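You operate a simulated robot arm through the tools that you are given. There is no shell and no other tool. Be economical: measure what you need, move in short steps, check, and stop when the job is done.

You are at the controls of a simulated robot arm. One attempt, no reset.

Task
Take the black cable plug and leave it on the top of the air pump.

Only the result counts: the job must be done as asked and must still hold three seconds after the hand-in. Knocking over, shifting, dropping, spilling or breaking anything else fails it.

Robot
A 6-joint arm with a two-finger parallel gripper on a trunk, on a base that drives. Base frame: it is fixed to the floor where the robot stands at the start and does not move with it; the origin is under the middle of the robot, x ahead of it, y to its left, z up. Units: m, rad, N and s.
Its first joint turns from -2.897 to 2.897 rad. Places, roughly: top of the air pump [0.4, -1, 0.9]. Payload 3.43 kg.
The tool frame sits at the grasp point between the pads (the TCP): z along the fingers, y along the line on which they close. The tips reach 0.034 m beyond it. Largest opening 0.128 m; finger width 0.024, thickness 0.012; the body of the gripper, 0.048 by 0.13 m, starts 0.096 m behind the TCP.
Orientation is that of the tool frame in the base frame, as a unit quaternion [x, y, z, w]. With the fingers straight down and closing along the base's y, the tool's x points along the base's -x, its y along +y and its z along -z.

Tools
- The arm moves only by the tool send_rows. Its argument "commands" is a list of rows, each a list of 7 numbers: the gripper command, from -1 (fully open) to 1 (shut), values between in proportion, then the shift along the tool's x, y, z in m, then the turn, a rotation vector about the tool's x, y, z in rad. In form: [[claw, dx, dy, dz, wx, wy, wz], ...]. A call has 1 to 8 rows; each row shifts and turns the commanded pose from where the row before left it, along the tool's axes as they then stand. A row lasts 0.2 s, in which the tool goes at most 0.05 m and 0.15 rad; a call with a longer step from one row to the next is refused whole, and so is a gripper value outside its range. Where a pose cannot be reached the arm comes as near as it can. A force on the tool above 40 N (or 10 N above the force at the start of the call, whichever is more), or a blocked arm, ends the call early, and 0.2 s more pass. The fingers move at their own pace (about 0.153 m/s each) and stop on an object; they squeeze with about 32 N. The grip force told is the motor's: it shows also when the fingers shut on nothing. Time passes only in rows, and 0.2 s behind the last, so rows that do not move let the fingers close. The reply holds the time, the measured pose of the TCP, the force on the tool along the base axes, the opening and the grip force, in the units named above and with some noise, and new pictures: "show" is both (left out), scene, wrist or none.
- Cameras (640 x 400 px; columns grow to the right, rows downward): "scene" is now at [0.1456, 0.1541, 1.2324]; the picture's right is [-0.70, -0.72, 0.00], its down [-0.18, 0.18, -0.97] and it looks along [0.69, -0.68, -0.26] (base axes); focal length 278 px, centre (320, 200). "wrist" rides on the gripper at [0.076, -0.011, -0.16] in the tool frame; the picture's right is [0.15, 0.99, 0.00], its down [-0.88, 0.13, -0.46] and it looks along [-0.45, 0.07, 0.89] (tool axes); focal length 234 px, centre (320, 200). There is no depth. A picture from a camera that has moved, and an enlarged one, comes with that camera's place and axes in the base frame and with its lens.
- steer(legs): drives the robot by 1 to 6 legs, each [ahead, left, turn to the left] in m, m and rad, along the robot's own axes; the way and the turn of a leg run together, so that a leg with both is an arc; at most 1.5 m and 3.142 rad a leg. The arm and the cameras ride along, it lands a little off, and it stops where it bumps. It gives what a move gives, and a new picture of the scene camera.
- head_to(pan, tilt): turns the head with the scene camera to pan (to the left, within 2.496 rad either way) and tilt (down, from -0.506 to 1.204), counted from straight ahead of the robot. It gives what a move gives, and a new picture of the scene camera.
- inspect(camera, box): a new picture of the part [left, top, right, bottom] of that camera's present view, enlarged. The clock stands still meanwhile.
- sign_off(): hands the job in; it is judged then, once.

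Work in short steps. Places have to be worked out from the pictures, the camera data and where the tool is seen: move nearer, look again, correct. Check each grasp and each placing, and mend what went wrong. You have 120 turns and 170 pictures in all, those below and enlarged ones among them. Open the gripper and draw the arm clear of the work before you hand the job in, unless the task says otherwise; then end with one line.

The tools are called after "Request:" as name(argument=value, ...) on one line, values as JSON. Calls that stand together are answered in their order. send_rows: Moves the arm, as the interface text tells. Its arguments: {"type":"object","properties":{"commands":{"type":"array"},"show":{"type":"string","enum":["both","scene","wrist","none"]}},"required":["commands"]} The other tools are called the same way: steer (legs) drives the base; head_to (pan, tilt) turns the head that bears the scene camera; inspect (camera, box) takes an enlarged picture of a part of a camera's view; sign_off () hands the job in.

At the start:

```text
time_s: 0.0
tcp_pos: [0.3723, -0.5719, 1.1431]
orientation: [-0.001, 1.0, 0.0, 0.001]
wrist_force: [-0.8, -0.2, 0.1]
opening: 0.128
gripper_force: 0.1
robot x, y, heading: [0.0006, 0.0038, 0.005]
head pan, tilt: [-0.773, 0.258]
```

scene: 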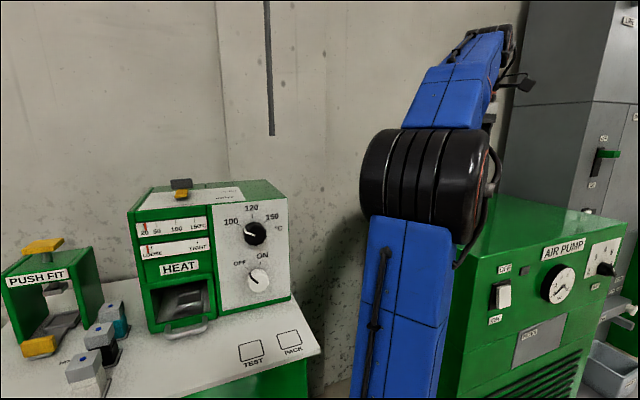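
wrist: 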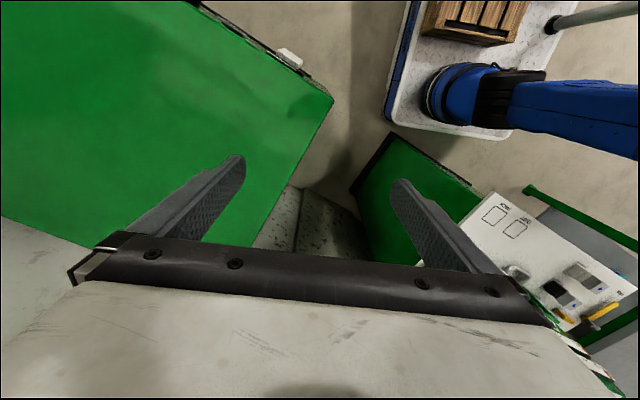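

The scene shows a heat station with small blocks at the left and the air pump at the right. I'll enlarge the blocks and look further left with the head.

Request:
inspect(camera="scene", box=[0, 200, 320, 400])

Request:
head_to(pan=-0.3, tilt=0.6)

```text
2.00 times, centred on (160, 300) of scene
camera zoom: at [0.1456, 0.1541, 1.2324], right [-0.7, -0.72, 0.0], down [-0.18, 0.18, -0.97], along [0.69, -0.68, -0.26], focal length 555 px, centre (640, 0)
```

zoom: 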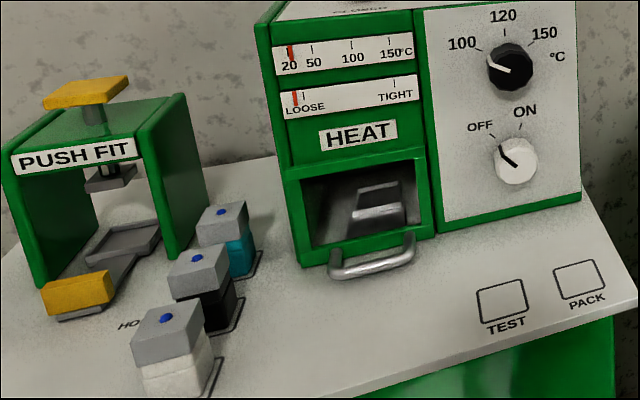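

```text
time_s: 0.9
tcp_pos: [0.3728, -0.5724, 1.1423]
orientation: [-0.001, 1.0, 0.0, 0.001]
wrist_force: [-0.6, 0.0, 0.3]
opening: 0.128
gripper_force: 0.0
robot x, y, heading: [-0.0007, -0.0025, -0.001]
head pan, tilt: [-0.3, 0.6]
camera scene: at [0.1632, 0.1931, 1.2011], right [-0.3, -0.95, 0.0], down [-0.54, 0.17, -0.83], along [0.79, -0.24, -0.56], focal length 278 px, centre (320, 200)
```

scene: 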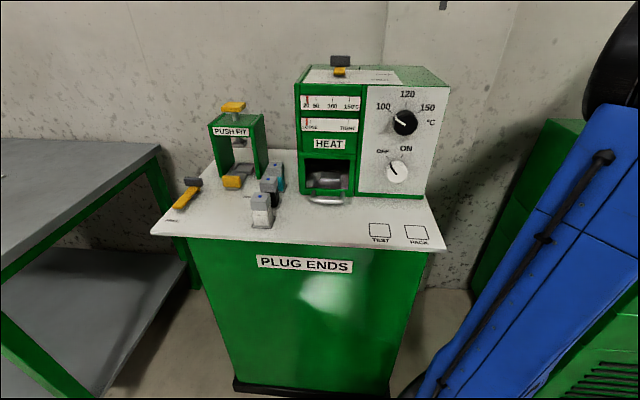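

The small blocks sit on a "PLUG ENDS" station. I'll enlarge them and check the rest of the room for other candidates.

Request:
inspect(camera="scene", box=[150, 90, 310, 240])

Request:
head_to(pan=0.8, tilt=0.5)

Request:
head_to(pan=-1.7, tilt=0.5)

```text
2.67 times, centred on (230, 165) of scene
camera zoom: at [0.1632, 0.1931, 1.2011], right [-0.3, -0.95, 0.0], down [-0.54, 0.17, -0.83], along [0.79, -0.24, -0.56], focal length 740 px, centre (560, 293)
```

zoom: 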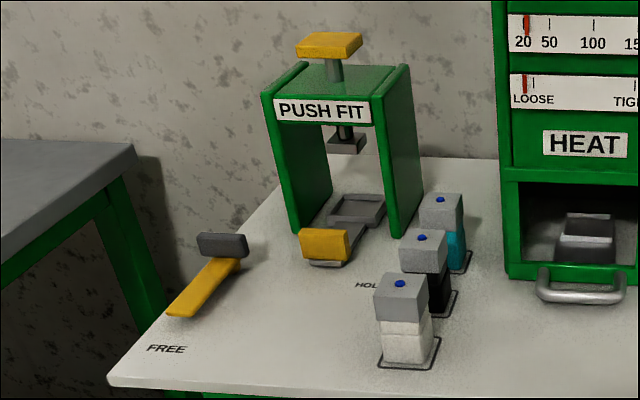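

```text
time_s: 2.2
tcp_pos: [0.3716, -0.5721, 1.143]
orientation: [0.0, 1.0, 0.0, 0.0]
wrist_force: [-0.2, 0.4, -0.8]
opening: 0.1281
gripper_force: 0.0
robot x, y, heading: [-0.0038, 0.0002, 0.004]
head pan, tilt: [0.799, 0.499]
camera scene: at [0.1423, 0.2845, 1.2102], right [0.72, -0.7, 0.0], down [-0.33, -0.34, -0.88], along [0.61, 0.63, -0.48], focal length 278 px, centre (320, 200)
```

scene: 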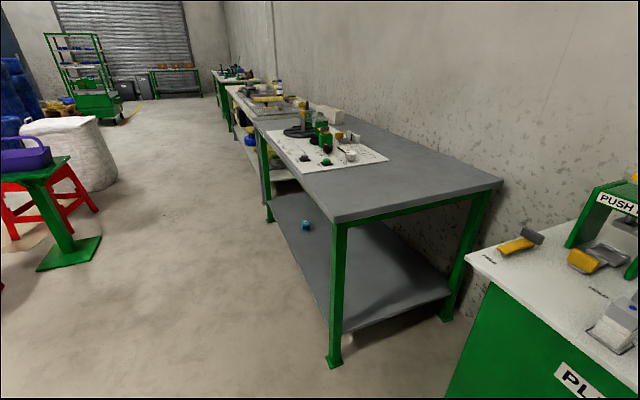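

```text
time_s: 4.5
tcp_pos: [0.3724, -0.5725, 1.143]
orientation: [0.0, 1.0, 0.0, 0.0]
wrist_force: [0.0, -1.0, 0.6]
opening: 0.128
gripper_force: 0.1
robot x, y, heading: [0.0017, 0.0003, 0.001]
head pan, tilt: [-1.7, 0.499]
camera scene: at [0.0671, 0.1291, 1.2102], right [-0.99, 0.13, 0.0], down [0.06, 0.47, -0.88], along [-0.11, -0.87, -0.48], focal length 278 px, centre (320, 200)
```

scene: 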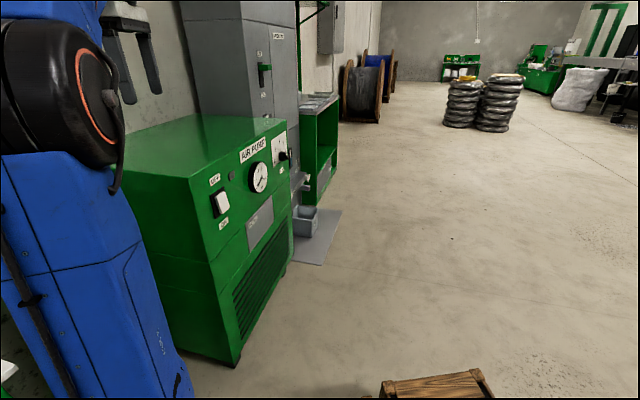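

The black plug is the middle of three at about (0.71, 0.145), top at about z 0.89. The HEAT box starts around x 0.74, y 0.07. I'll swing the arm left, staying close to the robot and high, and turn the head back.

Request:
head_to(pan=-0.2, tilt=0.6)

Request:
send_rows(commands=[[-1, -0.007, 0.047, -0.005, 0, 0, 0], [-1, -0.007, 0.047, -0.005, 0, 0, 0], [-1, -0.007, 0.047, -0.005, 0, 0, 0], [-1, -0.007, 0.047, -0.005, 0, 0, 0], [-1, -0.007, 0.047, 0, 0, 0, 0], [-1, -0.007, 0.047, 0, 0, 0, 0], [-1, -0.007, 0.047, 0, 0, 0, 0], [-1, -0.007, 0.047, 0, 0, 0, 0]], show="none")

Request:
send_rows(commands=[[-1, -0.007, 0.047, 0, 0, 0, 0.05], [-1, -0.007, 0.047, 0, 0, 0, 0.05], [-1, -0.007, 0.047, 0, 0, 0, 0.05], [-1, -0.007, 0.047, 0, 0, 0, 0.05], [-1, -0.007, 0.047, 0, 0, 0, 0.05], [-1, -0.007, 0.047, 0, 0, 0, 0.05], [-1, -0.005, 0.04, 0, 0, 0, 0.03], [-1, 0, 0, 0, 0, 0, 0]])

```text
time_s: 6.1
tcp_pos: [0.3725, -0.5725, 1.1423]
orientation: [-0.001, 1.0, 0.0, 0.0]
wrist_force: [-0.3, 0.5, 0.4]
opening: 0.128
gripper_force: 0.1
robot x, y, heading: [-0.0007, 0.0006, 0.001]
head pan, tilt: [-0.201, 0.6]
camera scene: at [0.1654, 0.2017, 1.2011], right [-0.2, -0.98, 0.0], down [-0.55, 0.11, -0.83], along [0.81, -0.17, -0.56], focal length 278 px, centre (320, 200)
```

scene: 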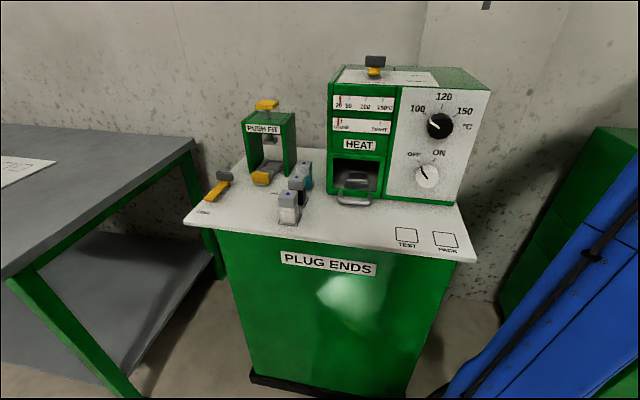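

```text
time_s: 7.9
tcp_pos: [0.4348, -0.2022, 1.1337]
orientation: [0.0, 1.0, -0.002, 0.003]
wrist_force: [-0.1, -0.2, 0.2]
opening: 0.128
gripper_force: 0.1
out of reach, approached as far as the arm can: row 6, 7, 8
robot x, y, heading: [0.0013, -0.0008, -0.005]
head pan, tilt: [-0.201, 0.6]
```

```text
time_s: 9.7
tcp_pos: [0.5303, 0.1047, 1.1243]
orientation: [0.164, 0.986, 0.0, 0.0]
wrist_force: [0.2, 0.2, 0.5]
opening: 0.1281
gripper_force: 0.0
out of reach, approached as far as the arm can: row 1, 2
robot x, y, heading: [0.0019, -0.0013, 0.001]
head pan, tilt: [-0.201, 0.6]
camera scene: at [0.1653, 0.2019, 1.2011], right [-0.2, -0.98, 0.0], down [-0.55, 0.11, -0.83], along [0.81, -0.16, -0.56], focal length 278 px, centre (320, 200)
camera wrist: at [0.4567, 0.119, 1.2834], right [0.18, 0.98, 0.0], down [0.88, -0.16, 0.46], along [0.45, -0.08, -0.89], focal length 234 px, centre (320, 200)
```

scene: 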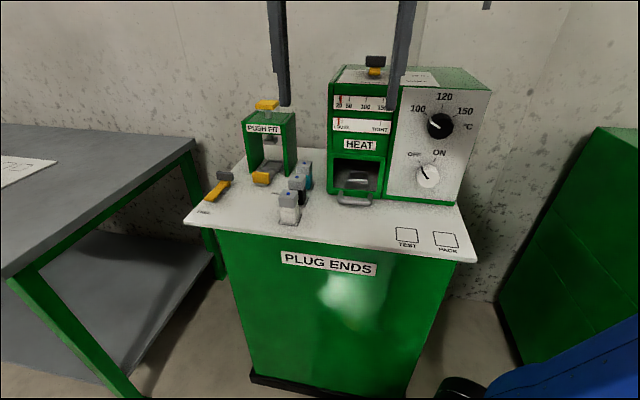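
wrist: 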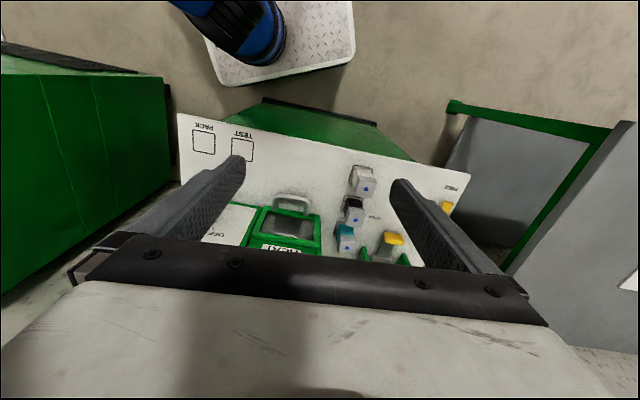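

The plugs are in the wrist view now. I'll enlarge to measure them.

Request:
inspect(camera="wrist", box=[270, 150, 430, 270])

Request:
inspect(camera="scene", box=[230, 130, 350, 240])

```text
3.33 times, centred on (350, 210) of wrist
camera zoom: at [0.4567, 0.119, 1.2834], right [0.18, 0.98, 0.0], down [0.88, -0.16, 0.46], along [0.45, -0.08, -0.89], focal length 781 px, centre (220, 167)
```

zoom: 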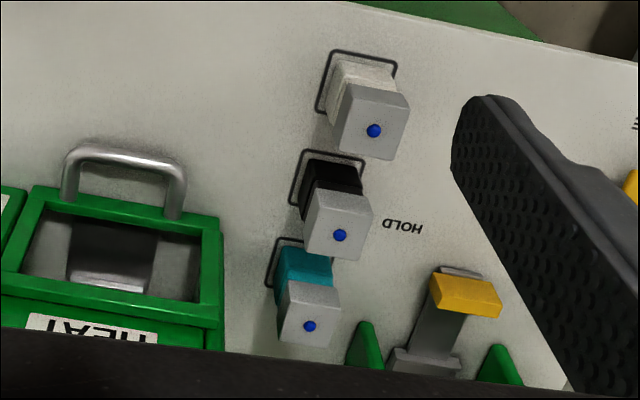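

```text
3.64 times, centred on (290, 185) of scene
camera zoom: at [0.1653, 0.2019, 1.2011], right [-0.2, -0.98, 0.0], down [-0.55, 0.11, -0.83], along [0.81, -0.16, -0.56], focal length 1010 px, centre (429, 254)
```

zoom: 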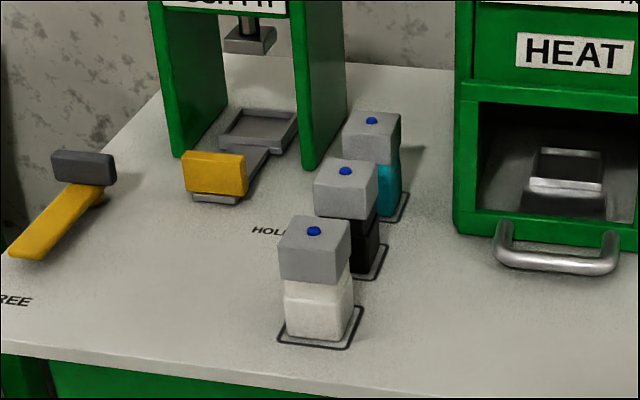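

Both views place the black plug at (0.713, 0.145), with its top near 0.89. The blocks' yaw matches the tool's present yaw. I'll narrow the gripper to about 0.08 m, shift sideways first, then go forward to a spot above the plug.

Request:
send_rows(commands=[[-0.25, 0, 0.0485, 0, 0, 0, 0], [-0.25, 0, 0.0485, 0, 0, 0, 0], [-0.25, -0.04, 0, 0, 0, 0, 0], [-0.25, -0.04, 0, 0, 0, 0, 0], [-0.25, -0.04, 0, 0, 0, 0, 0], [-0.25, -0.04, 0, 0, 0, 0, 0], [-0.25, 0, 0, 0, 0, 0, 0]])

```text
time_s: 11.3
tcp_pos: [0.7169, 0.1463, 1.1227]
orientation: [0.163, 0.987, 0.0, 0.0]
wrist_force: [0.5, 0.4, -0.2]
opening: 0.0801
gripper_force: 0.0
robot x, y, heading: [-0.0018, 0.0019, 0.004]
head pan, tilt: [-0.201, 0.6]
camera scene: at [0.1654, 0.2018, 1.2011], right [-0.2, -0.98, 0.0], down [-0.55, 0.11, -0.83], along [0.81, -0.16, -0.56], focal length 278 px, centre (320, 200)
camera wrist: at [0.6406, 0.1593, 1.2822], right [0.18, 0.98, 0.0], down [0.88, -0.16, 0.46], along [0.45, -0.08, -0.89], focal length 234 px, centre (320, 200)
```

scene: 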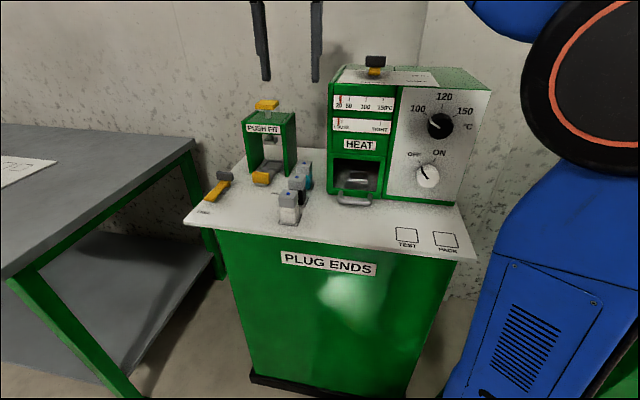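
wrist: 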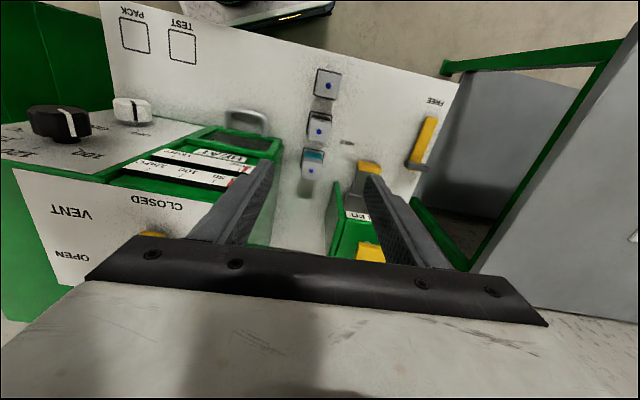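

The wrist view confirms (0.713, 0.145). I'll make a small correction and come down until the tips are just above the plug.

Request:
send_rows(commands=[[-0.25, 0.0035, -0.002, 0.045, 0, 0, 0], [-0.25, 0, 0, 0.045, 0, 0, 0], [-0.25, 0, 0, 0.045, 0, 0, 0], [-0.25, 0, 0, 0.045, 0, 0, 0], [-0.25, 0, 0, 0, 0, 0, 0]])

Request:
inspect(camera="scene", box=[220, 90, 380, 240])

```text
time_s: 12.5
tcp_pos: [0.7119, 0.1462, 0.9426]
orientation: [0.163, 0.987, 0.0, 0.0]
wrist_force: [0.0, -0.1, -0.2]
opening: 0.08
gripper_force: 0.1
robot x, y, heading: [0.0017, -0.0003, -0.002]
head pan, tilt: [-0.201, 0.6]
camera scene: at [0.1654, 0.2018, 1.201], right [-0.2, -0.98, 0.0], down [-0.55, 0.11, -0.83], along [0.81, -0.16, -0.56], focal length 278 px, centre (320, 200)
camera wrist: at [0.6361, 0.16, 1.1026], right [0.18, 0.98, 0.0], down [0.88, -0.16, 0.46], along [0.45, -0.08, -0.89], focal length 234 px, centre (320, 200)
```

scene: 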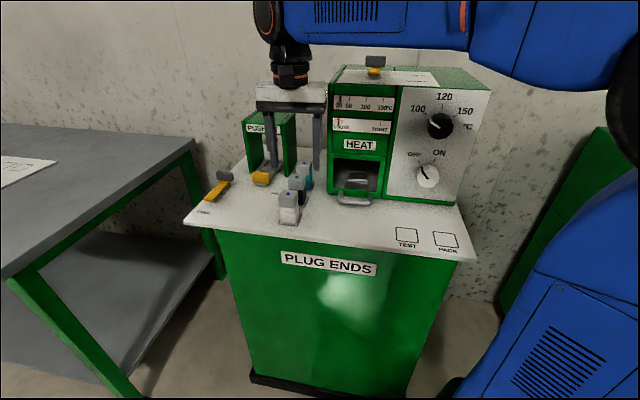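
wrist: 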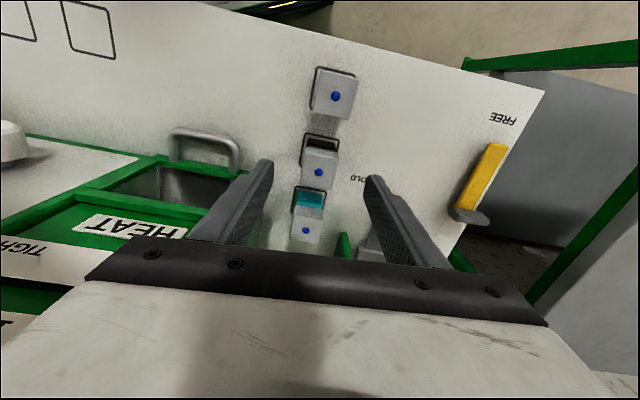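

```text
2.67 times, centred on (300, 165) of scene
camera zoom: at [0.1654, 0.2018, 1.201], right [-0.2, -0.98, 0.0], down [-0.55, 0.11, -0.83], along [0.81, -0.16, -0.56], focal length 740 px, centre (373, 293)
```

zoom: 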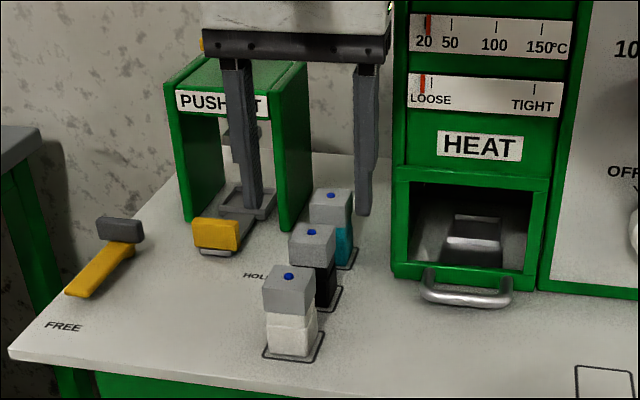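

The plug is centred at (0.713, 0.1445). I'll go down to z of about 0.865 in short steps, with a tiny correction, and keep the fingers open.

Request:
send_rows(commands=[[-0.25, -0.001, -0.0015, 0.03, 0, 0, 0], [-0.25, 0, 0, 0.03, 0, 0, 0], [-0.25, 0, 0, 0.017, 0, 0, 0], [-0.25, 0, 0, 0, 0, 0, 0]])

Request:
inspect(camera="scene", box=[220, 90, 380, 240])

```text
time_s: 13.5
tcp_pos: [0.7112, 0.1437, 0.8684]
orientation: [0.164, 0.986, -0.001, 0.0]
wrist_force: [0.4, -0.5, 0.3]
opening: 0.08
gripper_force: 0.1
robot x, y, heading: [0.0008, -0.0009, 0.005]
head pan, tilt: [-0.201, 0.6]
camera scene: at [0.1654, 0.2019, 1.201], right [-0.2, -0.98, 0.0], down [-0.55, 0.11, -0.83], along [0.81, -0.16, -0.56], focal length 278 px, centre (320, 200)
camera wrist: at [0.6356, 0.1579, 1.0278], right [0.18, 0.98, 0.0], down [0.88, -0.16, 0.46], along [0.45, -0.08, -0.89], focal length 234 px, centre (320, 200)
```

scene: 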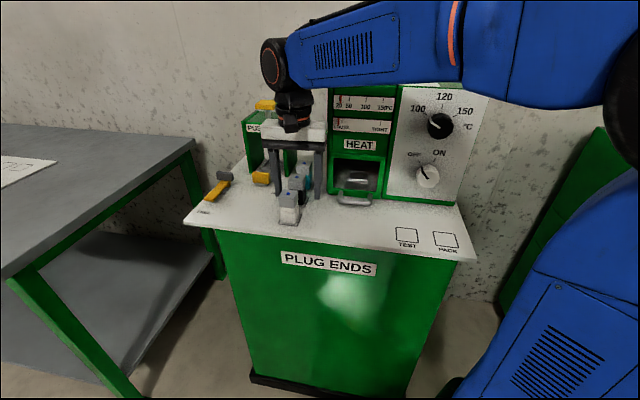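
wrist: 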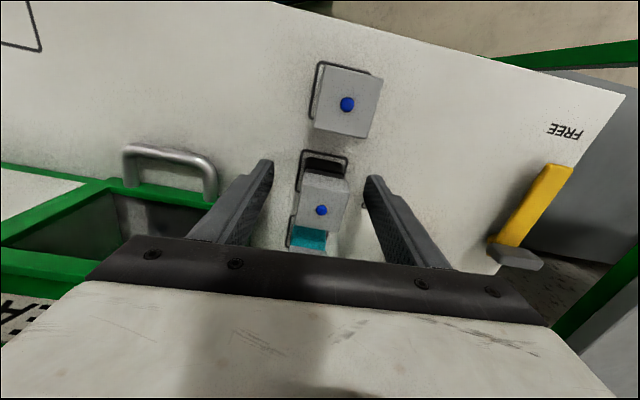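

```text
2.67 times, centred on (300, 165) of scene
camera zoom: at [0.1654, 0.2019, 1.201], right [-0.2, -0.98, 0.0], down [-0.55, 0.11, -0.83], along [0.81, -0.16, -0.56], focal length 740 px, centre (373, 293)
```

zoom: 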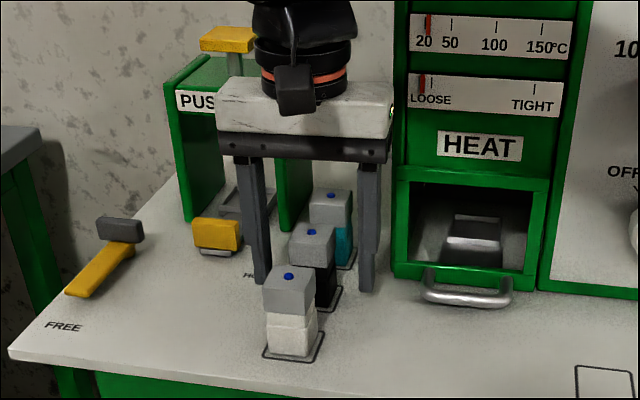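

Aligned: the plug is at (0.713, 0.145) between the fingers. I'll lower a few mm and close.

Request:
send_rows(commands=[[-0.25, -0.001, 0.001, 0.007, 0, 0, 0], [0, 0, 0, 0, 0, 0, 0], [0.4, 0, 0, 0, 0, 0, 0], [1, 0, 0, 0, 0, 0, 0], [1, 0, 0, 0, 0, 0, 0]])

```text
time_s: 14.7
tcp_pos: [0.7118, 0.1453, 0.8625]
orientation: [0.164, 0.986, 0.0, 0.001]
wrist_force: [0.3, -0.5, 0.5]
opening: 0.0332
gripper_force: 31.8
robot x, y, heading: [-0.0014, 0.0016, 0.0]
head pan, tilt: [-0.201, 0.6]
camera scene: at [0.1654, 0.2019, 1.201], right [-0.2, -0.98, 0.0], down [-0.55, 0.11, -0.83], along [0.81, -0.16, -0.56], focal length 278 px, centre (320, 200)
camera wrist: at [0.6372, 0.1586, 1.0204], right [0.18, 0.98, 0.0], down [0.88, -0.16, 0.46], along [0.45, -0.08, -0.89], focal length 234 px, centre (320, 200)
```

scene: 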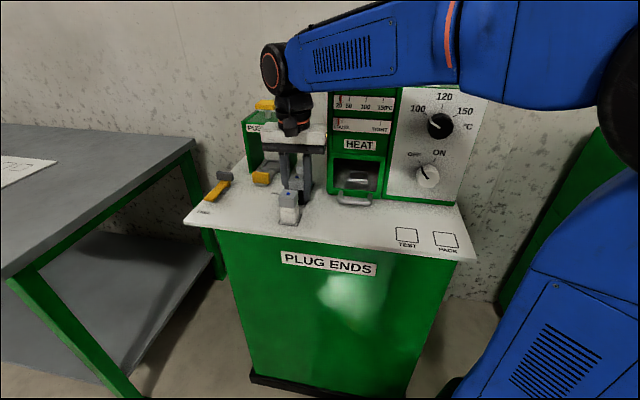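
wrist: 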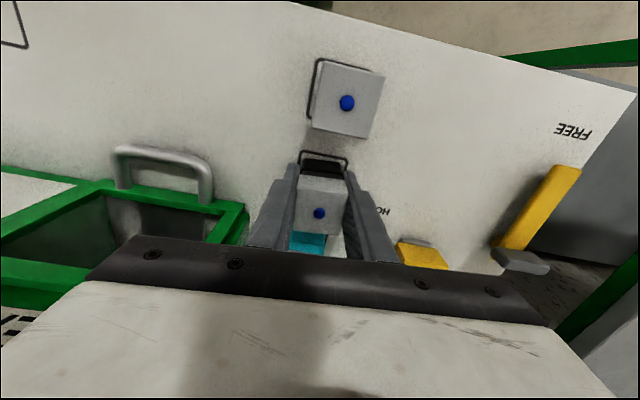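

Gripped, with the opening at 0.033. I'll lift straight up.

Request:
send_rows(commands=[[1, 0, 0, -0.015, 0, 0, 0], [1, 0, 0, -0.03, 0, 0, 0], [1, 0, 0, -0.045, 0, 0, 0], [1, 0, 0, -0.045, 0, 0, 0], [1, 0, 0, -0.045, 0, 0, 0], [1, 0, 0, -0.045, 0, 0, 0], [1, 0, 0, -0.035, 0, 0, 0], [1, 0, 0, 0, 0, 0, 0]])

Request:
inspect(camera="scene", box=[220, 40, 380, 240])

```text
time_s: 16.5
tcp_pos: [0.7102, 0.1436, 1.1206]
orientation: [0.164, 0.986, 0.001, -0.001]
wrist_force: [-0.2, -0.2, -1.3]
opening: 0.0311
gripper_force: 31.9
robot x, y, heading: [-0.0007, 0.0024, 0.0]
head pan, tilt: [-0.201, 0.6]
camera scene: at [0.1654, 0.2019, 1.201], right [-0.2, -0.98, 0.0], down [-0.55, 0.11, -0.83], along [0.81, -0.16, -0.57], focal length 278 px, centre (320, 200)
camera wrist: at [0.6362, 0.1576, 1.2804], right [0.18, 0.98, 0.0], down [0.88, -0.16, 0.46], along [0.45, -0.08, -0.89], focal length 234 px, centre (320, 200)
```

scene: 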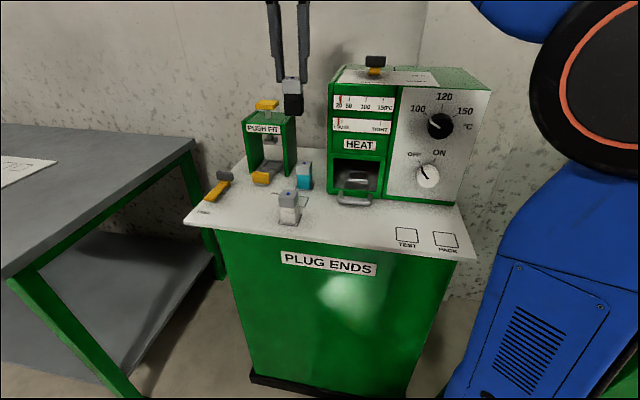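
wrist: 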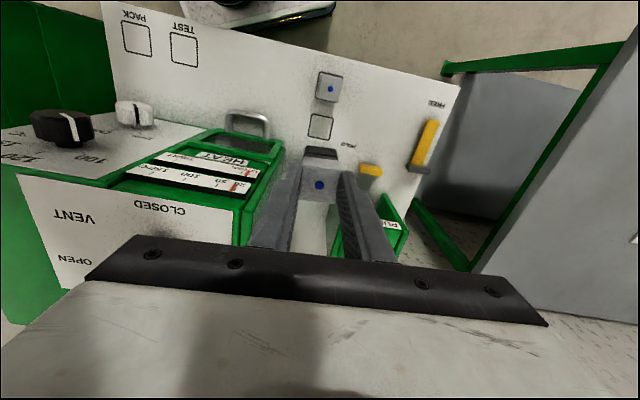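

```text
2.00 times, centred on (300, 140) of scene
camera zoom: at [0.1654, 0.2019, 1.201], right [-0.2, -0.98, 0.0], down [-0.55, 0.11, -0.83], along [0.81, -0.16, -0.57], focal length 555 px, centre (360, 320)
```

zoom: 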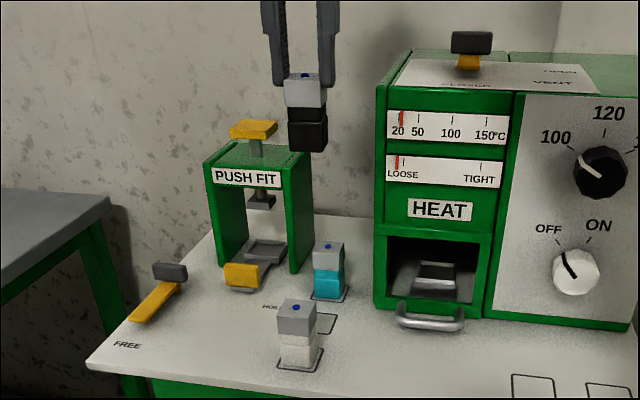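

The plug is up, but it has slipped down in the fingers by about 4 cm, so only the cap is held. I'll check whether it is still slipping.

Request:
send_rows(commands=[[1, 0, 0, 0, 0, 0, 0]])

Request:
inspect(camera="wrist", box=[240, 120, 400, 260])

Request:
inspect(camera="scene", box=[240, 0, 360, 130])

```text
time_s: 16.9
tcp_pos: [0.7099, 0.1434, 1.1213]
orientation: [0.165, 0.986, -0.001, 0.0]
wrist_force: [1.0, -0.2, -0.7]
opening: 0.031
gripper_force: 32.2
robot x, y, heading: [0.0007, 0.003, -0.004]
head pan, tilt: [-0.201, 0.6]
camera scene: at [0.1654, 0.2019, 1.201], right [-0.2, -0.98, 0.0], down [-0.55, 0.11, -0.83], along [0.81, -0.16, -0.57], focal length 278 px, centre (320, 200)
camera wrist: at [0.6361, 0.1576, 1.2802], right [0.18, 0.98, 0.0], down [0.88, -0.16, 0.46], along [0.45, -0.08, -0.89], focal length 234 px, centre (320, 200)
```

scene: 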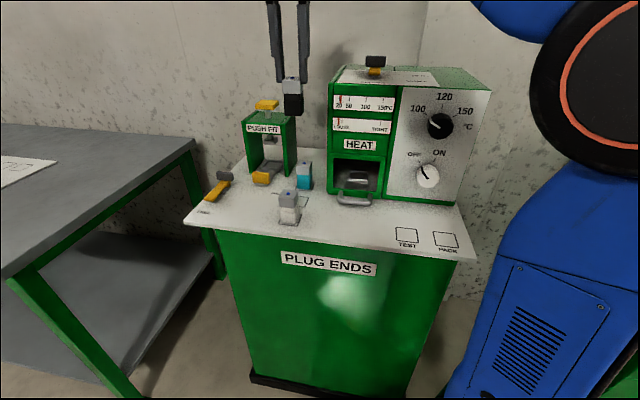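
wrist: 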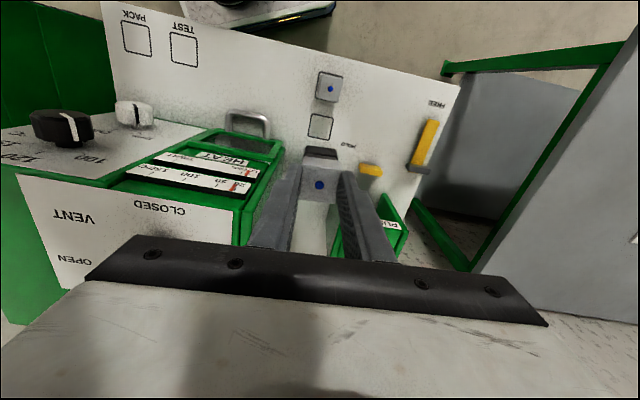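

```text
2.86 times, centred on (320, 190) of wrist
camera zoom: at [0.6361, 0.1576, 1.2802], right [0.18, 0.98, 0.0], down [0.88, -0.16, 0.46], along [0.45, -0.08, -0.89], focal length 669 px, centre (320, 229)
```

zoom: 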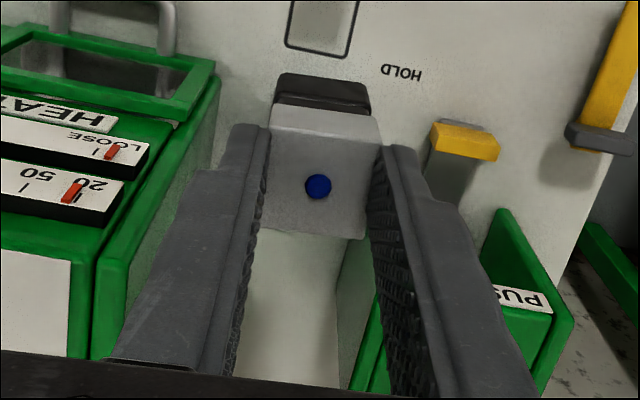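

```text
3.08 times, centred on (300, 65) of scene
camera zoom: at [0.1654, 0.2019, 1.201], right [-0.2, -0.98, 0.0], down [-0.55, 0.11, -0.83], along [0.81, -0.16, -0.57], focal length 854 px, centre (382, 615)
```

zoom: 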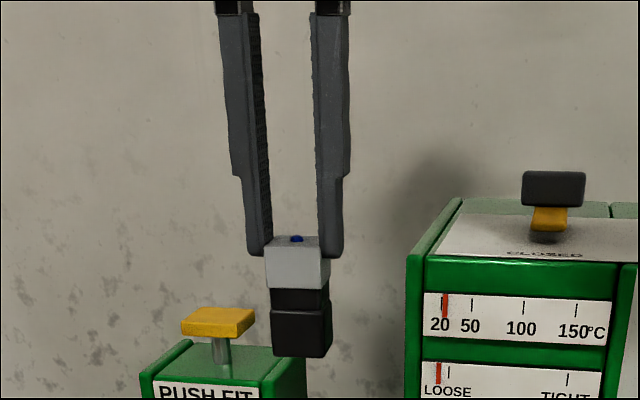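

It is stable now, held by the cap only. I want a firmer grip, so I'll set it down on the free flat area 4.5 cm left of the row and take it again around cap and waist. First I'll shift and go down to just above the surface.

Request:
send_rows(commands=[[1, 0, 0.015, 0, 0, 0, 0], [1, 0, 0.015, 0, 0, 0, 0], [1, 0, 0.015, 0, 0, 0, 0], [1, 0, 0, 0.02, 0, 0, 0], [1, 0, 0, 0.03, 0, 0, 0], [1, 0, 0, 0.03, 0, 0, 0], [1, 0, 0, 0.03, 0, 0, 0], [1, 0, 0, 0.03, 0, 0, 0]], show="none")

Request:
send_rows(commands=[[1, 0, 0, 0.025, 0, 0, 0], [1, 0, 0, 0.02, 0, 0, 0], [1, 0, 0, 0.01, 0, 0, 0], [1, 0, 0, 0, 0, 0, 0]])

Request:
inspect(camera="scene", box=[230, 110, 350, 230])

```text
time_s: 18.7
tcp_pos: [0.7281, 0.1866, 0.9803]
orientation: [0.164, 0.986, -0.001, 0.0]
wrist_force: [-0.3, 0.0, -0.7]
opening: 0.0308
gripper_force: 31.9
robot x, y, heading: [0.001, -0.0015, -0.001]
head pan, tilt: [-0.201, 0.6]
```

```text
time_s: 19.7
tcp_pos: [0.7249, 0.1856, 0.9243]
orientation: [0.164, 0.986, 0.0, 0.0]
wrist_force: [0.2, 0.1, -0.6]
opening: 0.0308
gripper_force: 31.7
robot x, y, heading: [0.0001, -0.0002, -0.002]
head pan, tilt: [-0.201, 0.6]
camera scene: at [0.1654, 0.2019, 1.201], right [-0.2, -0.98, 0.0], down [-0.55, 0.11, -0.83], along [0.81, -0.16, -0.57], focal length 278 px, centre (320, 200)
camera wrist: at [0.651, 0.1999, 1.0842], right [0.18, 0.98, 0.0], down [0.88, -0.16, 0.46], along [0.45, -0.08, -0.89], focal length 234 px, centre (320, 200)
```

scene: 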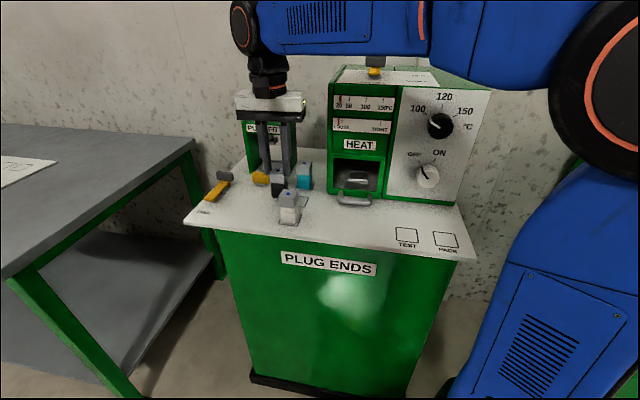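
wrist: 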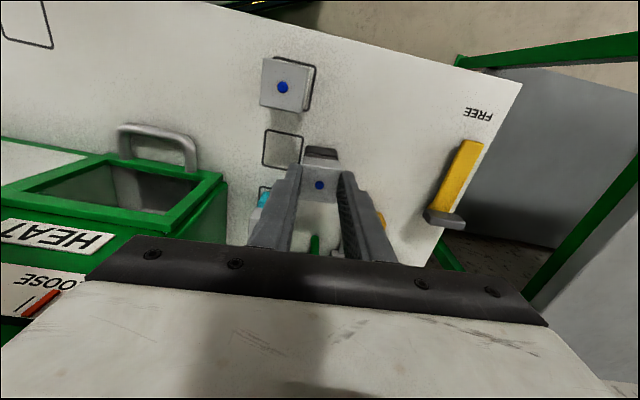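

```text
3.33 times, centred on (290, 170) of scene
camera zoom: at [0.1654, 0.2019, 1.201], right [-0.2, -0.98, 0.0], down [-0.55, 0.11, -0.83], along [0.81, -0.16, -0.57], focal length 925 px, centre (420, 300)
```

zoom: 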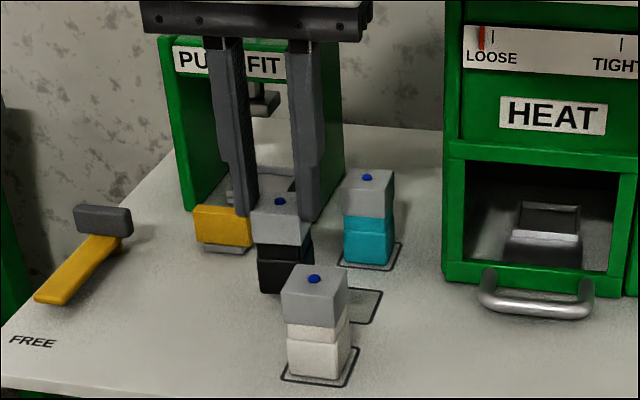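

The bottom should be around 1.5 cm above the surface. I'll lower in 4 mm steps and watch the force.

Request:
send_rows(commands=[[1, 0, 0, 0.004, 0, 0, 0], [1, 0, 0, 0.004, 0, 0, 0], [1, 0, 0, 0.004, 0, 0, 0]], show="wrist")

Request:
send_rows(commands=[[1, 0, 0, 0.003, 0, 0, 0]], show="wrist")

```text
time_s: 20.5
tcp_pos: [0.7256, 0.1862, 0.9141]
orientation: [0.164, 0.986, 0.001, 0.001]
wrist_force: [-0.5, -0.5, -0.3]
opening: 0.031
gripper_force: 32.0
robot x, y, heading: [-0.0006, 0.003, -0.001]
head pan, tilt: [-0.201, 0.6]
camera wrist: at [0.651, 0.1996, 1.0727], right [0.18, 0.98, 0.0], down [0.88, -0.16, 0.46], along [0.45, -0.08, -0.89], focal length 234 px, centre (320, 200)
```

wrist: 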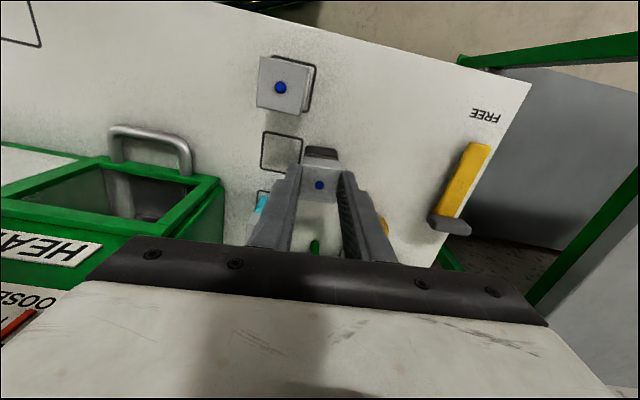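

```text
time_s: 20.9
tcp_pos: [0.7259, 0.1869, 0.9105]
orientation: [0.165, 0.986, -0.001, 0.001]
wrist_force: [0.0, -1.8, 9.7]
opening: 0.0311
gripper_force: 31.5
robot x, y, heading: [0.0018, -0.0006, -0.002]
head pan, tilt: [-0.201, 0.6]
camera wrist: at [0.6506, 0.1996, 1.0705], right [0.18, 0.98, 0.0], down [0.87, -0.16, 0.46], along [0.45, -0.08, -0.89], focal length 234 px, centre (320, 200)
```

wrist: 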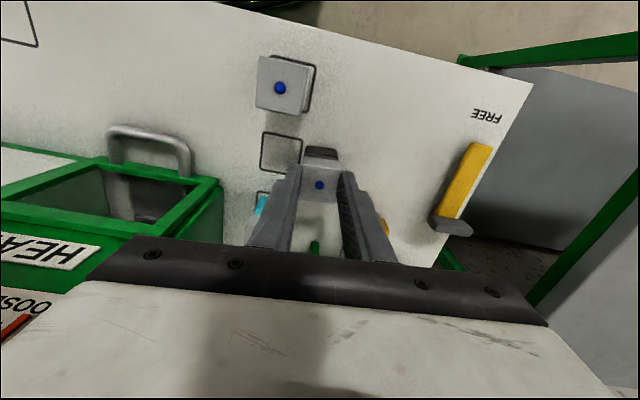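

It touched with about 10 N at TCP z 0.911. I'll ease up 1 mm, open slightly, lower to TCP z of about 0.88 and close on cap and waist.

Request:
send_rows(commands=[[0.7, 0, 0, -0.001, 0, 0, 0], [0.3, 0, 0, 0, 0, 0, 0], [0.2, 0, 0, 0, 0, 0, 0], [0.2, 0, 0, 0.01, 0, 0, 0], [0.2, 0, 0, 0.01, 0, 0, 0], [0.2, 0, 0, 0.01, 0, 0, 0], [0.2, 0, 0, 0, 0, 0, 0]])

Request:
inspect(camera="scene", box=[230, 110, 350, 230])

```text
time_s: 22.5
tcp_pos: [0.726, 0.186, 0.8819]
orientation: [0.165, 0.986, -0.001, 0.0]
wrist_force: [-0.1, 0.0, -0.5]
opening: 0.0511
gripper_force: 0.1
robot x, y, heading: [0.0028, 0.0015, -0.0]
head pan, tilt: [-0.201, 0.6]
camera scene: at [0.1654, 0.2019, 1.201], right [-0.2, -0.98, 0.0], down [-0.55, 0.11, -0.83], along [0.81, -0.16, -0.56], focal length 278 px, centre (320, 200)
camera wrist: at [0.6512, 0.2003, 1.0406], right [0.18, 0.98, 0.0], down [0.88, -0.16, 0.46], along [0.45, -0.08, -0.89], focal length 234 px, centre (320, 200)
```

scene: 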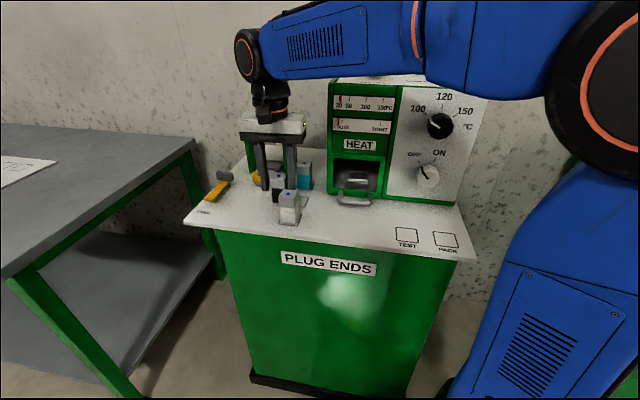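
wrist: 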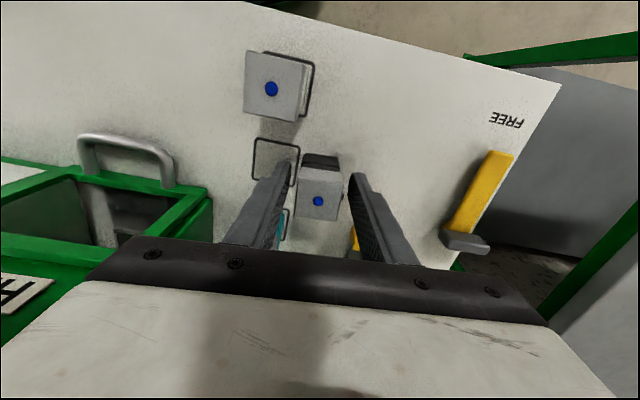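

```text
3.33 times, centred on (290, 170) of scene
camera zoom: at [0.1654, 0.2019, 1.201], right [-0.2, -0.98, 0.0], down [-0.55, 0.11, -0.83], along [0.81, -0.16, -0.56], focal length 925 px, centre (420, 300)
```

zoom: 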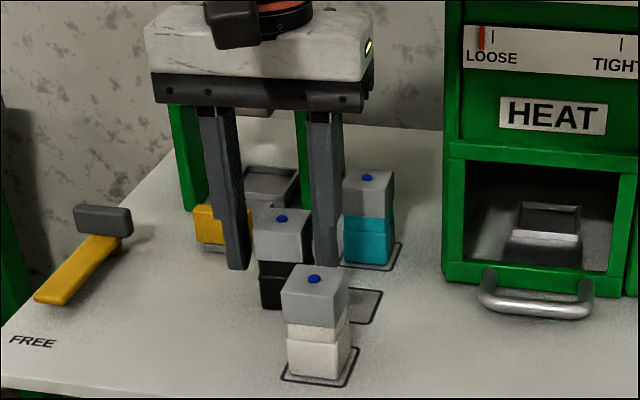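

The plug stands upright between the fingers. I'll close and lift slowly, then check for slip.

Request:
send_rows(commands=[[0.5, 0, 0, 0, 0, 0, 0], [1, 0, 0, 0, 0, 0, 0], [1, 0, 0, 0, 0, 0, 0], [1, 0, 0, -0.01, 0, 0, 0], [1, 0, 0, -0.015, 0, 0, 0], [1, 0, 0, -0.02, 0, 0, 0], [1, 0, 0, -0.02, 0, 0, 0], [1, 0, 0, 0, 0, 0, 0]])

Request:
inspect(camera="scene", box=[230, 90, 350, 230])

```text
time_s: 24.3
tcp_pos: [0.7256, 0.1871, 0.9457]
orientation: [0.164, 0.986, 0.0, 0.001]
wrist_force: [0.1, -0.3, -0.1]
opening: 0.033
gripper_force: 32.2
robot x, y, heading: [-0.0005, -0.0015, -0.004]
head pan, tilt: [-0.201, 0.6]
camera scene: at [0.1654, 0.2019, 1.201], right [-0.2, -0.98, 0.0], down [-0.55, 0.11, -0.83], along [0.81, -0.16, -0.57], focal length 278 px, centre (320, 200)
camera wrist: at [0.6509, 0.2006, 1.1045], right [0.18, 0.98, 0.0], down [0.88, -0.16, 0.46], along [0.45, -0.08, -0.89], focal length 234 px, centre (320, 200)
```

scene: 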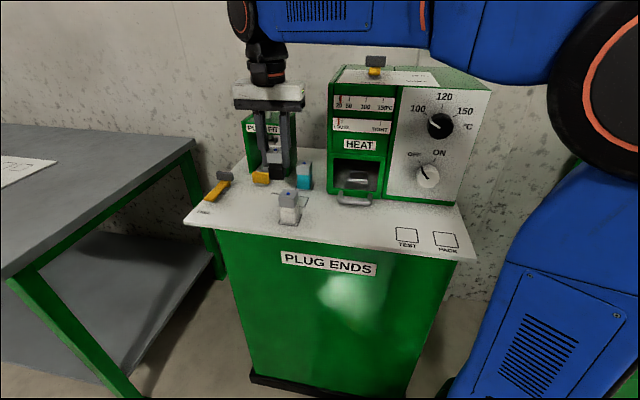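
wrist: 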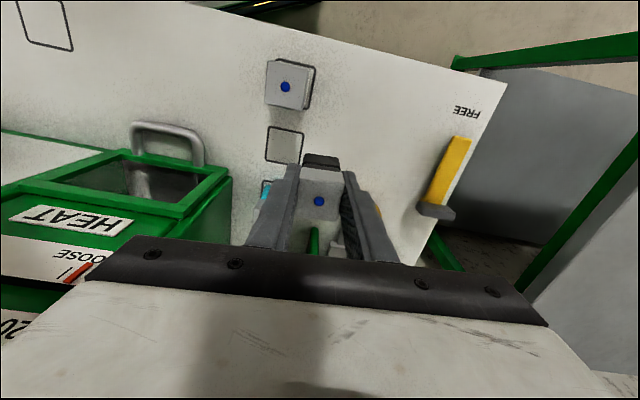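

```text
2.86 times, centred on (290, 160) of scene
camera zoom: at [0.1654, 0.2019, 1.201], right [-0.2, -0.98, 0.0], down [-0.55, 0.11, -0.83], along [0.81, -0.16, -0.57], focal length 793 px, centre (406, 314)
```

zoom: 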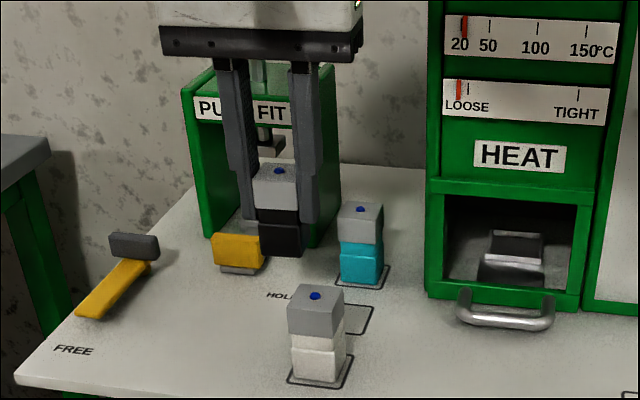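

The grip is firm now. I'll rise to about z 1.13, retreat from the station, then travel parallel to its front toward the pump.

Request:
send_rows(commands=[[1, 0, 0, -0.03, 0, 0, 0], [1, 0, 0, -0.04, 0, 0, 0], [1, 0, 0, -0.045, 0, 0, 0], [1, 0, 0, -0.045, 0, 0, 0], [1, 0, 0, -0.025, 0, 0, 0], [1, 0, 0, 0, 0, 0, 0]], show="wrist")

Request:
send_rows(commands=[[1, 0.03, 0, 0, 0, 0, 0], [1, 0.04, 0, 0, 0, 0, 0], [1, 0.04, 0, 0, 0, 0, 0], [1, 0.035, 0, 0, 0, 0, 0], [1, 0, -0.03, 0, 0, 0, 0], [1, 0, -0.04, 0, 0, 0, 0], [1, 0, -0.04, 0, 0, 0, 0], [1, 0, -0.03, 0, 0, 0, 0]], show="wrist")

```text
time_s: 25.7
tcp_pos: [0.7276, 0.1885, 1.1331]
orientation: [0.165, 0.986, 0.0, 0.0]
wrist_force: [-0.3, 0.8, -0.2]
opening: 0.033
gripper_force: 31.7
robot x, y, heading: [-0.0027, 0.0019, -0.0]
head pan, tilt: [-0.201, 0.6]
camera wrist: at [0.6522, 0.2018, 1.2921], right [0.18, 0.98, 0.0], down [0.88, -0.16, 0.46], along [0.45, -0.08, -0.89], focal length 234 px, centre (320, 200)
```

wrist: 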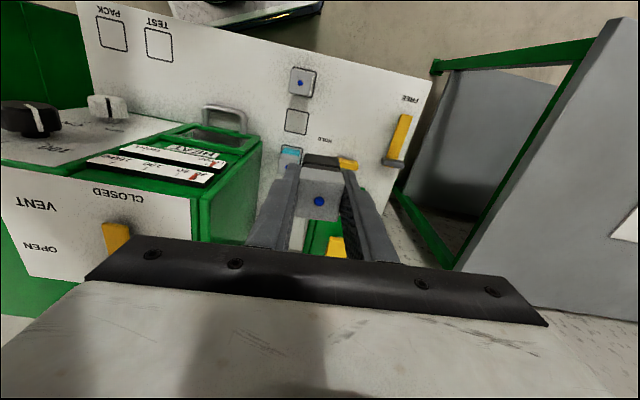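

```text
time_s: 27.5
tcp_pos: [0.5436, 0.1005, 1.1315]
orientation: [0.164, 0.986, -0.001, 0.0]
wrist_force: [-0.4, 0.3, -1.4]
opening: 0.0331
gripper_force: 31.5
robot x, y, heading: [-0.0008, 0.001, -0.0]
head pan, tilt: [-0.201, 0.6]
camera wrist: at [0.4705, 0.1145, 1.2905], right [0.18, 0.98, 0.0], down [0.88, -0.16, 0.46], along [0.45, -0.08, -0.89], focal length 234 px, centre (320, 200)
```

wrist: 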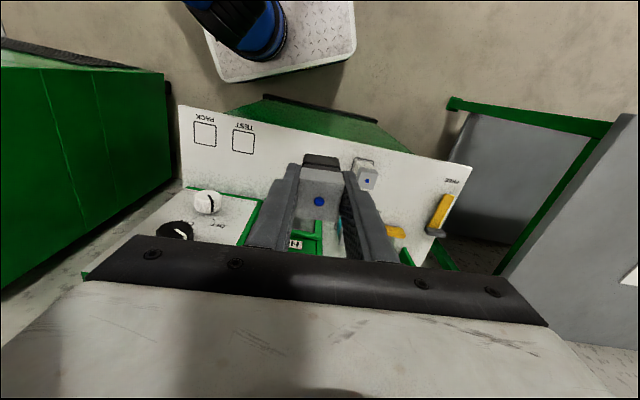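

The grip is steady. I'll carry on along the tool's -y toward the pump.

Request:
send_rows(commands=[[1, 0, -0.04, 0, 0, 0, 0], [1, 0, -0.04, 0, 0, 0, 0], [1, 0, -0.04, 0, 0, 0, 0], [1, 0, -0.04, 0, 0, 0, 0], [1, 0, -0.04, 0, 0, 0, 0], [1, 0, -0.04, 0, 0, 0, 0], [1, 0, -0.04, 0, 0, 0, 0], [1, 0, -0.04, 0, 0, 0, 0]], show="none")

Request:
send_rows(commands=[[1, 0, -0.04, 0, 0, 0, 0], [1, 0, -0.04, 0, 0, 0, 0], [1, 0, -0.04, 0, 0, 0, 0], [1, 0, -0.04, 0, 0, 0, 0], [1, 0, -0.04, 0, 0, 0, 0], [1, 0, -0.03, 0, 0, 0, 0], [1, 0, 0, 0, 0, 0, 0]], show="wrist")

Request:
head_to(pan=-1.2, tilt=0.4)

```text
time_s: 29.3
tcp_pos: [0.4403, -0.203, 1.1333]
orientation: [0.164, 0.986, 0.0, 0.0]
wrist_force: [0.1, 0.6, 0.3]
opening: 0.033
gripper_force: 32.0
robot x, y, heading: [-0.0013, -0.0012, 0.003]
head pan, tilt: [-0.201, 0.6]
```

```text
time_s: 30.9
tcp_pos: [0.3678, -0.4197, 1.1352]
orientation: [0.164, 0.986, 0.0, 0.0]
wrist_force: [0.1, 0.0, -0.7]
opening: 0.033
gripper_force: 31.8
robot x, y, heading: [0.0028, 0.0011, -0.002]
head pan, tilt: [-0.201, 0.6]
camera wrist: at [0.2921, -0.4066, 1.2923], right [0.18, 0.98, 0.0], down [0.88, -0.16, 0.46], along [0.45, -0.08, -0.89], focal length 234 px, centre (320, 200)
```

wrist: 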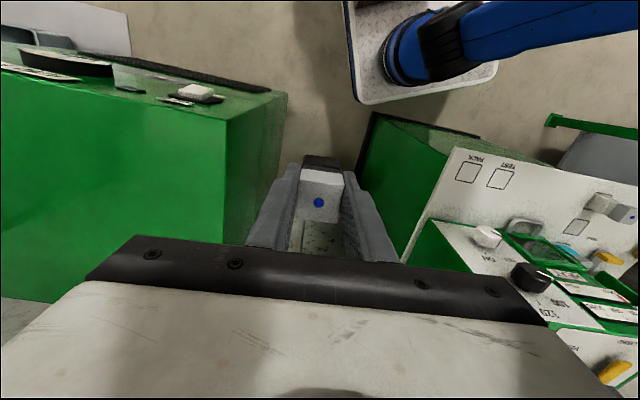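

```text
time_s: 32.2
tcp_pos: [0.3668, -0.42, 1.1335]
orientation: [0.164, 0.986, 0.0, 0.0]
wrist_force: [-0.5, -0.2, 0.0]
opening: 0.033
gripper_force: 32.2
robot x, y, heading: [0.0001, -0.0011, 0.002]
head pan, tilt: [-1.201, 0.4]
camera scene: at [0.1124, 0.1331, 1.2193], right [-0.93, -0.36, 0.0], down [-0.14, 0.36, -0.92], along [0.33, -0.86, -0.39], focal length 278 px, centre (320, 200)
```

scene: 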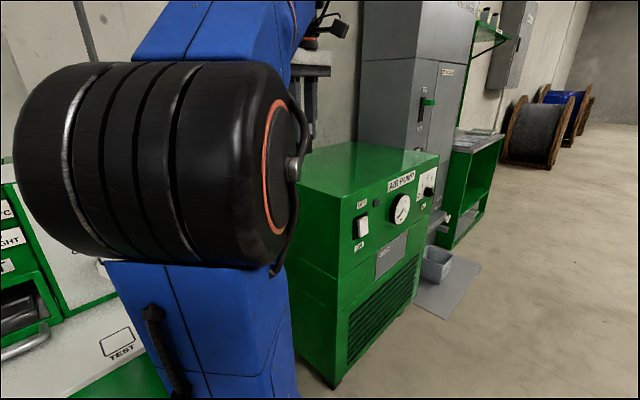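

Two views agree: the pump top is at about z 0.90, near corner (0.32, -0.56). I'll head for (0.44, -0.78), well inside the top.

Request:
send_rows(commands=[[1, -0.0232, -0.0396, 0, 0, 0, 0], [1, -0.0232, -0.0396, 0, 0, 0, 0], [1, -0.0232, -0.0396, 0, 0, 0, 0], [1, -0.0232, -0.0396, 0, 0, 0, 0], [1, -0.0232, -0.0396, 0, 0, 0, 0], [1, -0.0232, -0.0396, 0, 0, 0, 0], [1, -0.0232, -0.0396, 0, 0, 0, 0], [1, -0.0232, -0.0396, 0, 0, 0, 0]])

```text
time_s: 34.0
tcp_pos: [0.4363, -0.7588, 1.0974]
orientation: [0.164, 0.987, -0.002, 0.0]
wrist_force: [-0.5, 0.8, 0.4]
opening: 0.0328
gripper_force: 32.1
out of reach, approached as far as the arm can: row 7, 8
robot x, y, heading: [0.001, 0.0021, -0.0]
head pan, tilt: [-1.201, 0.4]
camera scene: at [0.1121, 0.1334, 1.2193], right [-0.93, -0.36, 0.0], down [-0.14, 0.36, -0.92], along [0.33, -0.86, -0.39], focal length 278 px, centre (320, 200)
camera wrist: at [0.3599, -0.7444, 1.2557], right [0.18, 0.98, -0.01], down [0.87, -0.16, 0.46], along [0.45, -0.09, -0.89], focal length 234 px, centre (320, 200)
```

scene: 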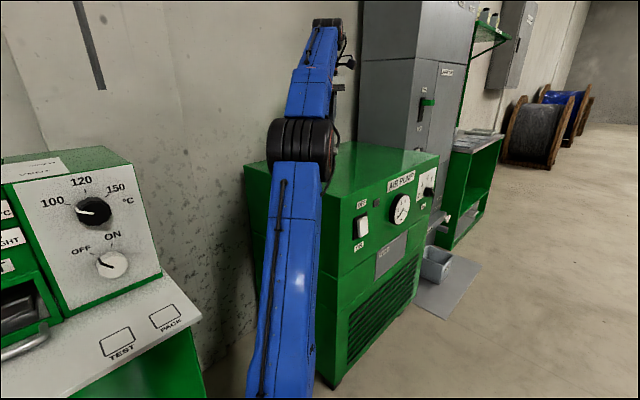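
wrist: 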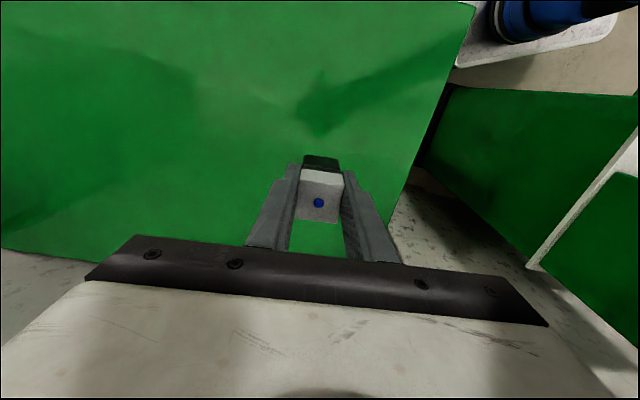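

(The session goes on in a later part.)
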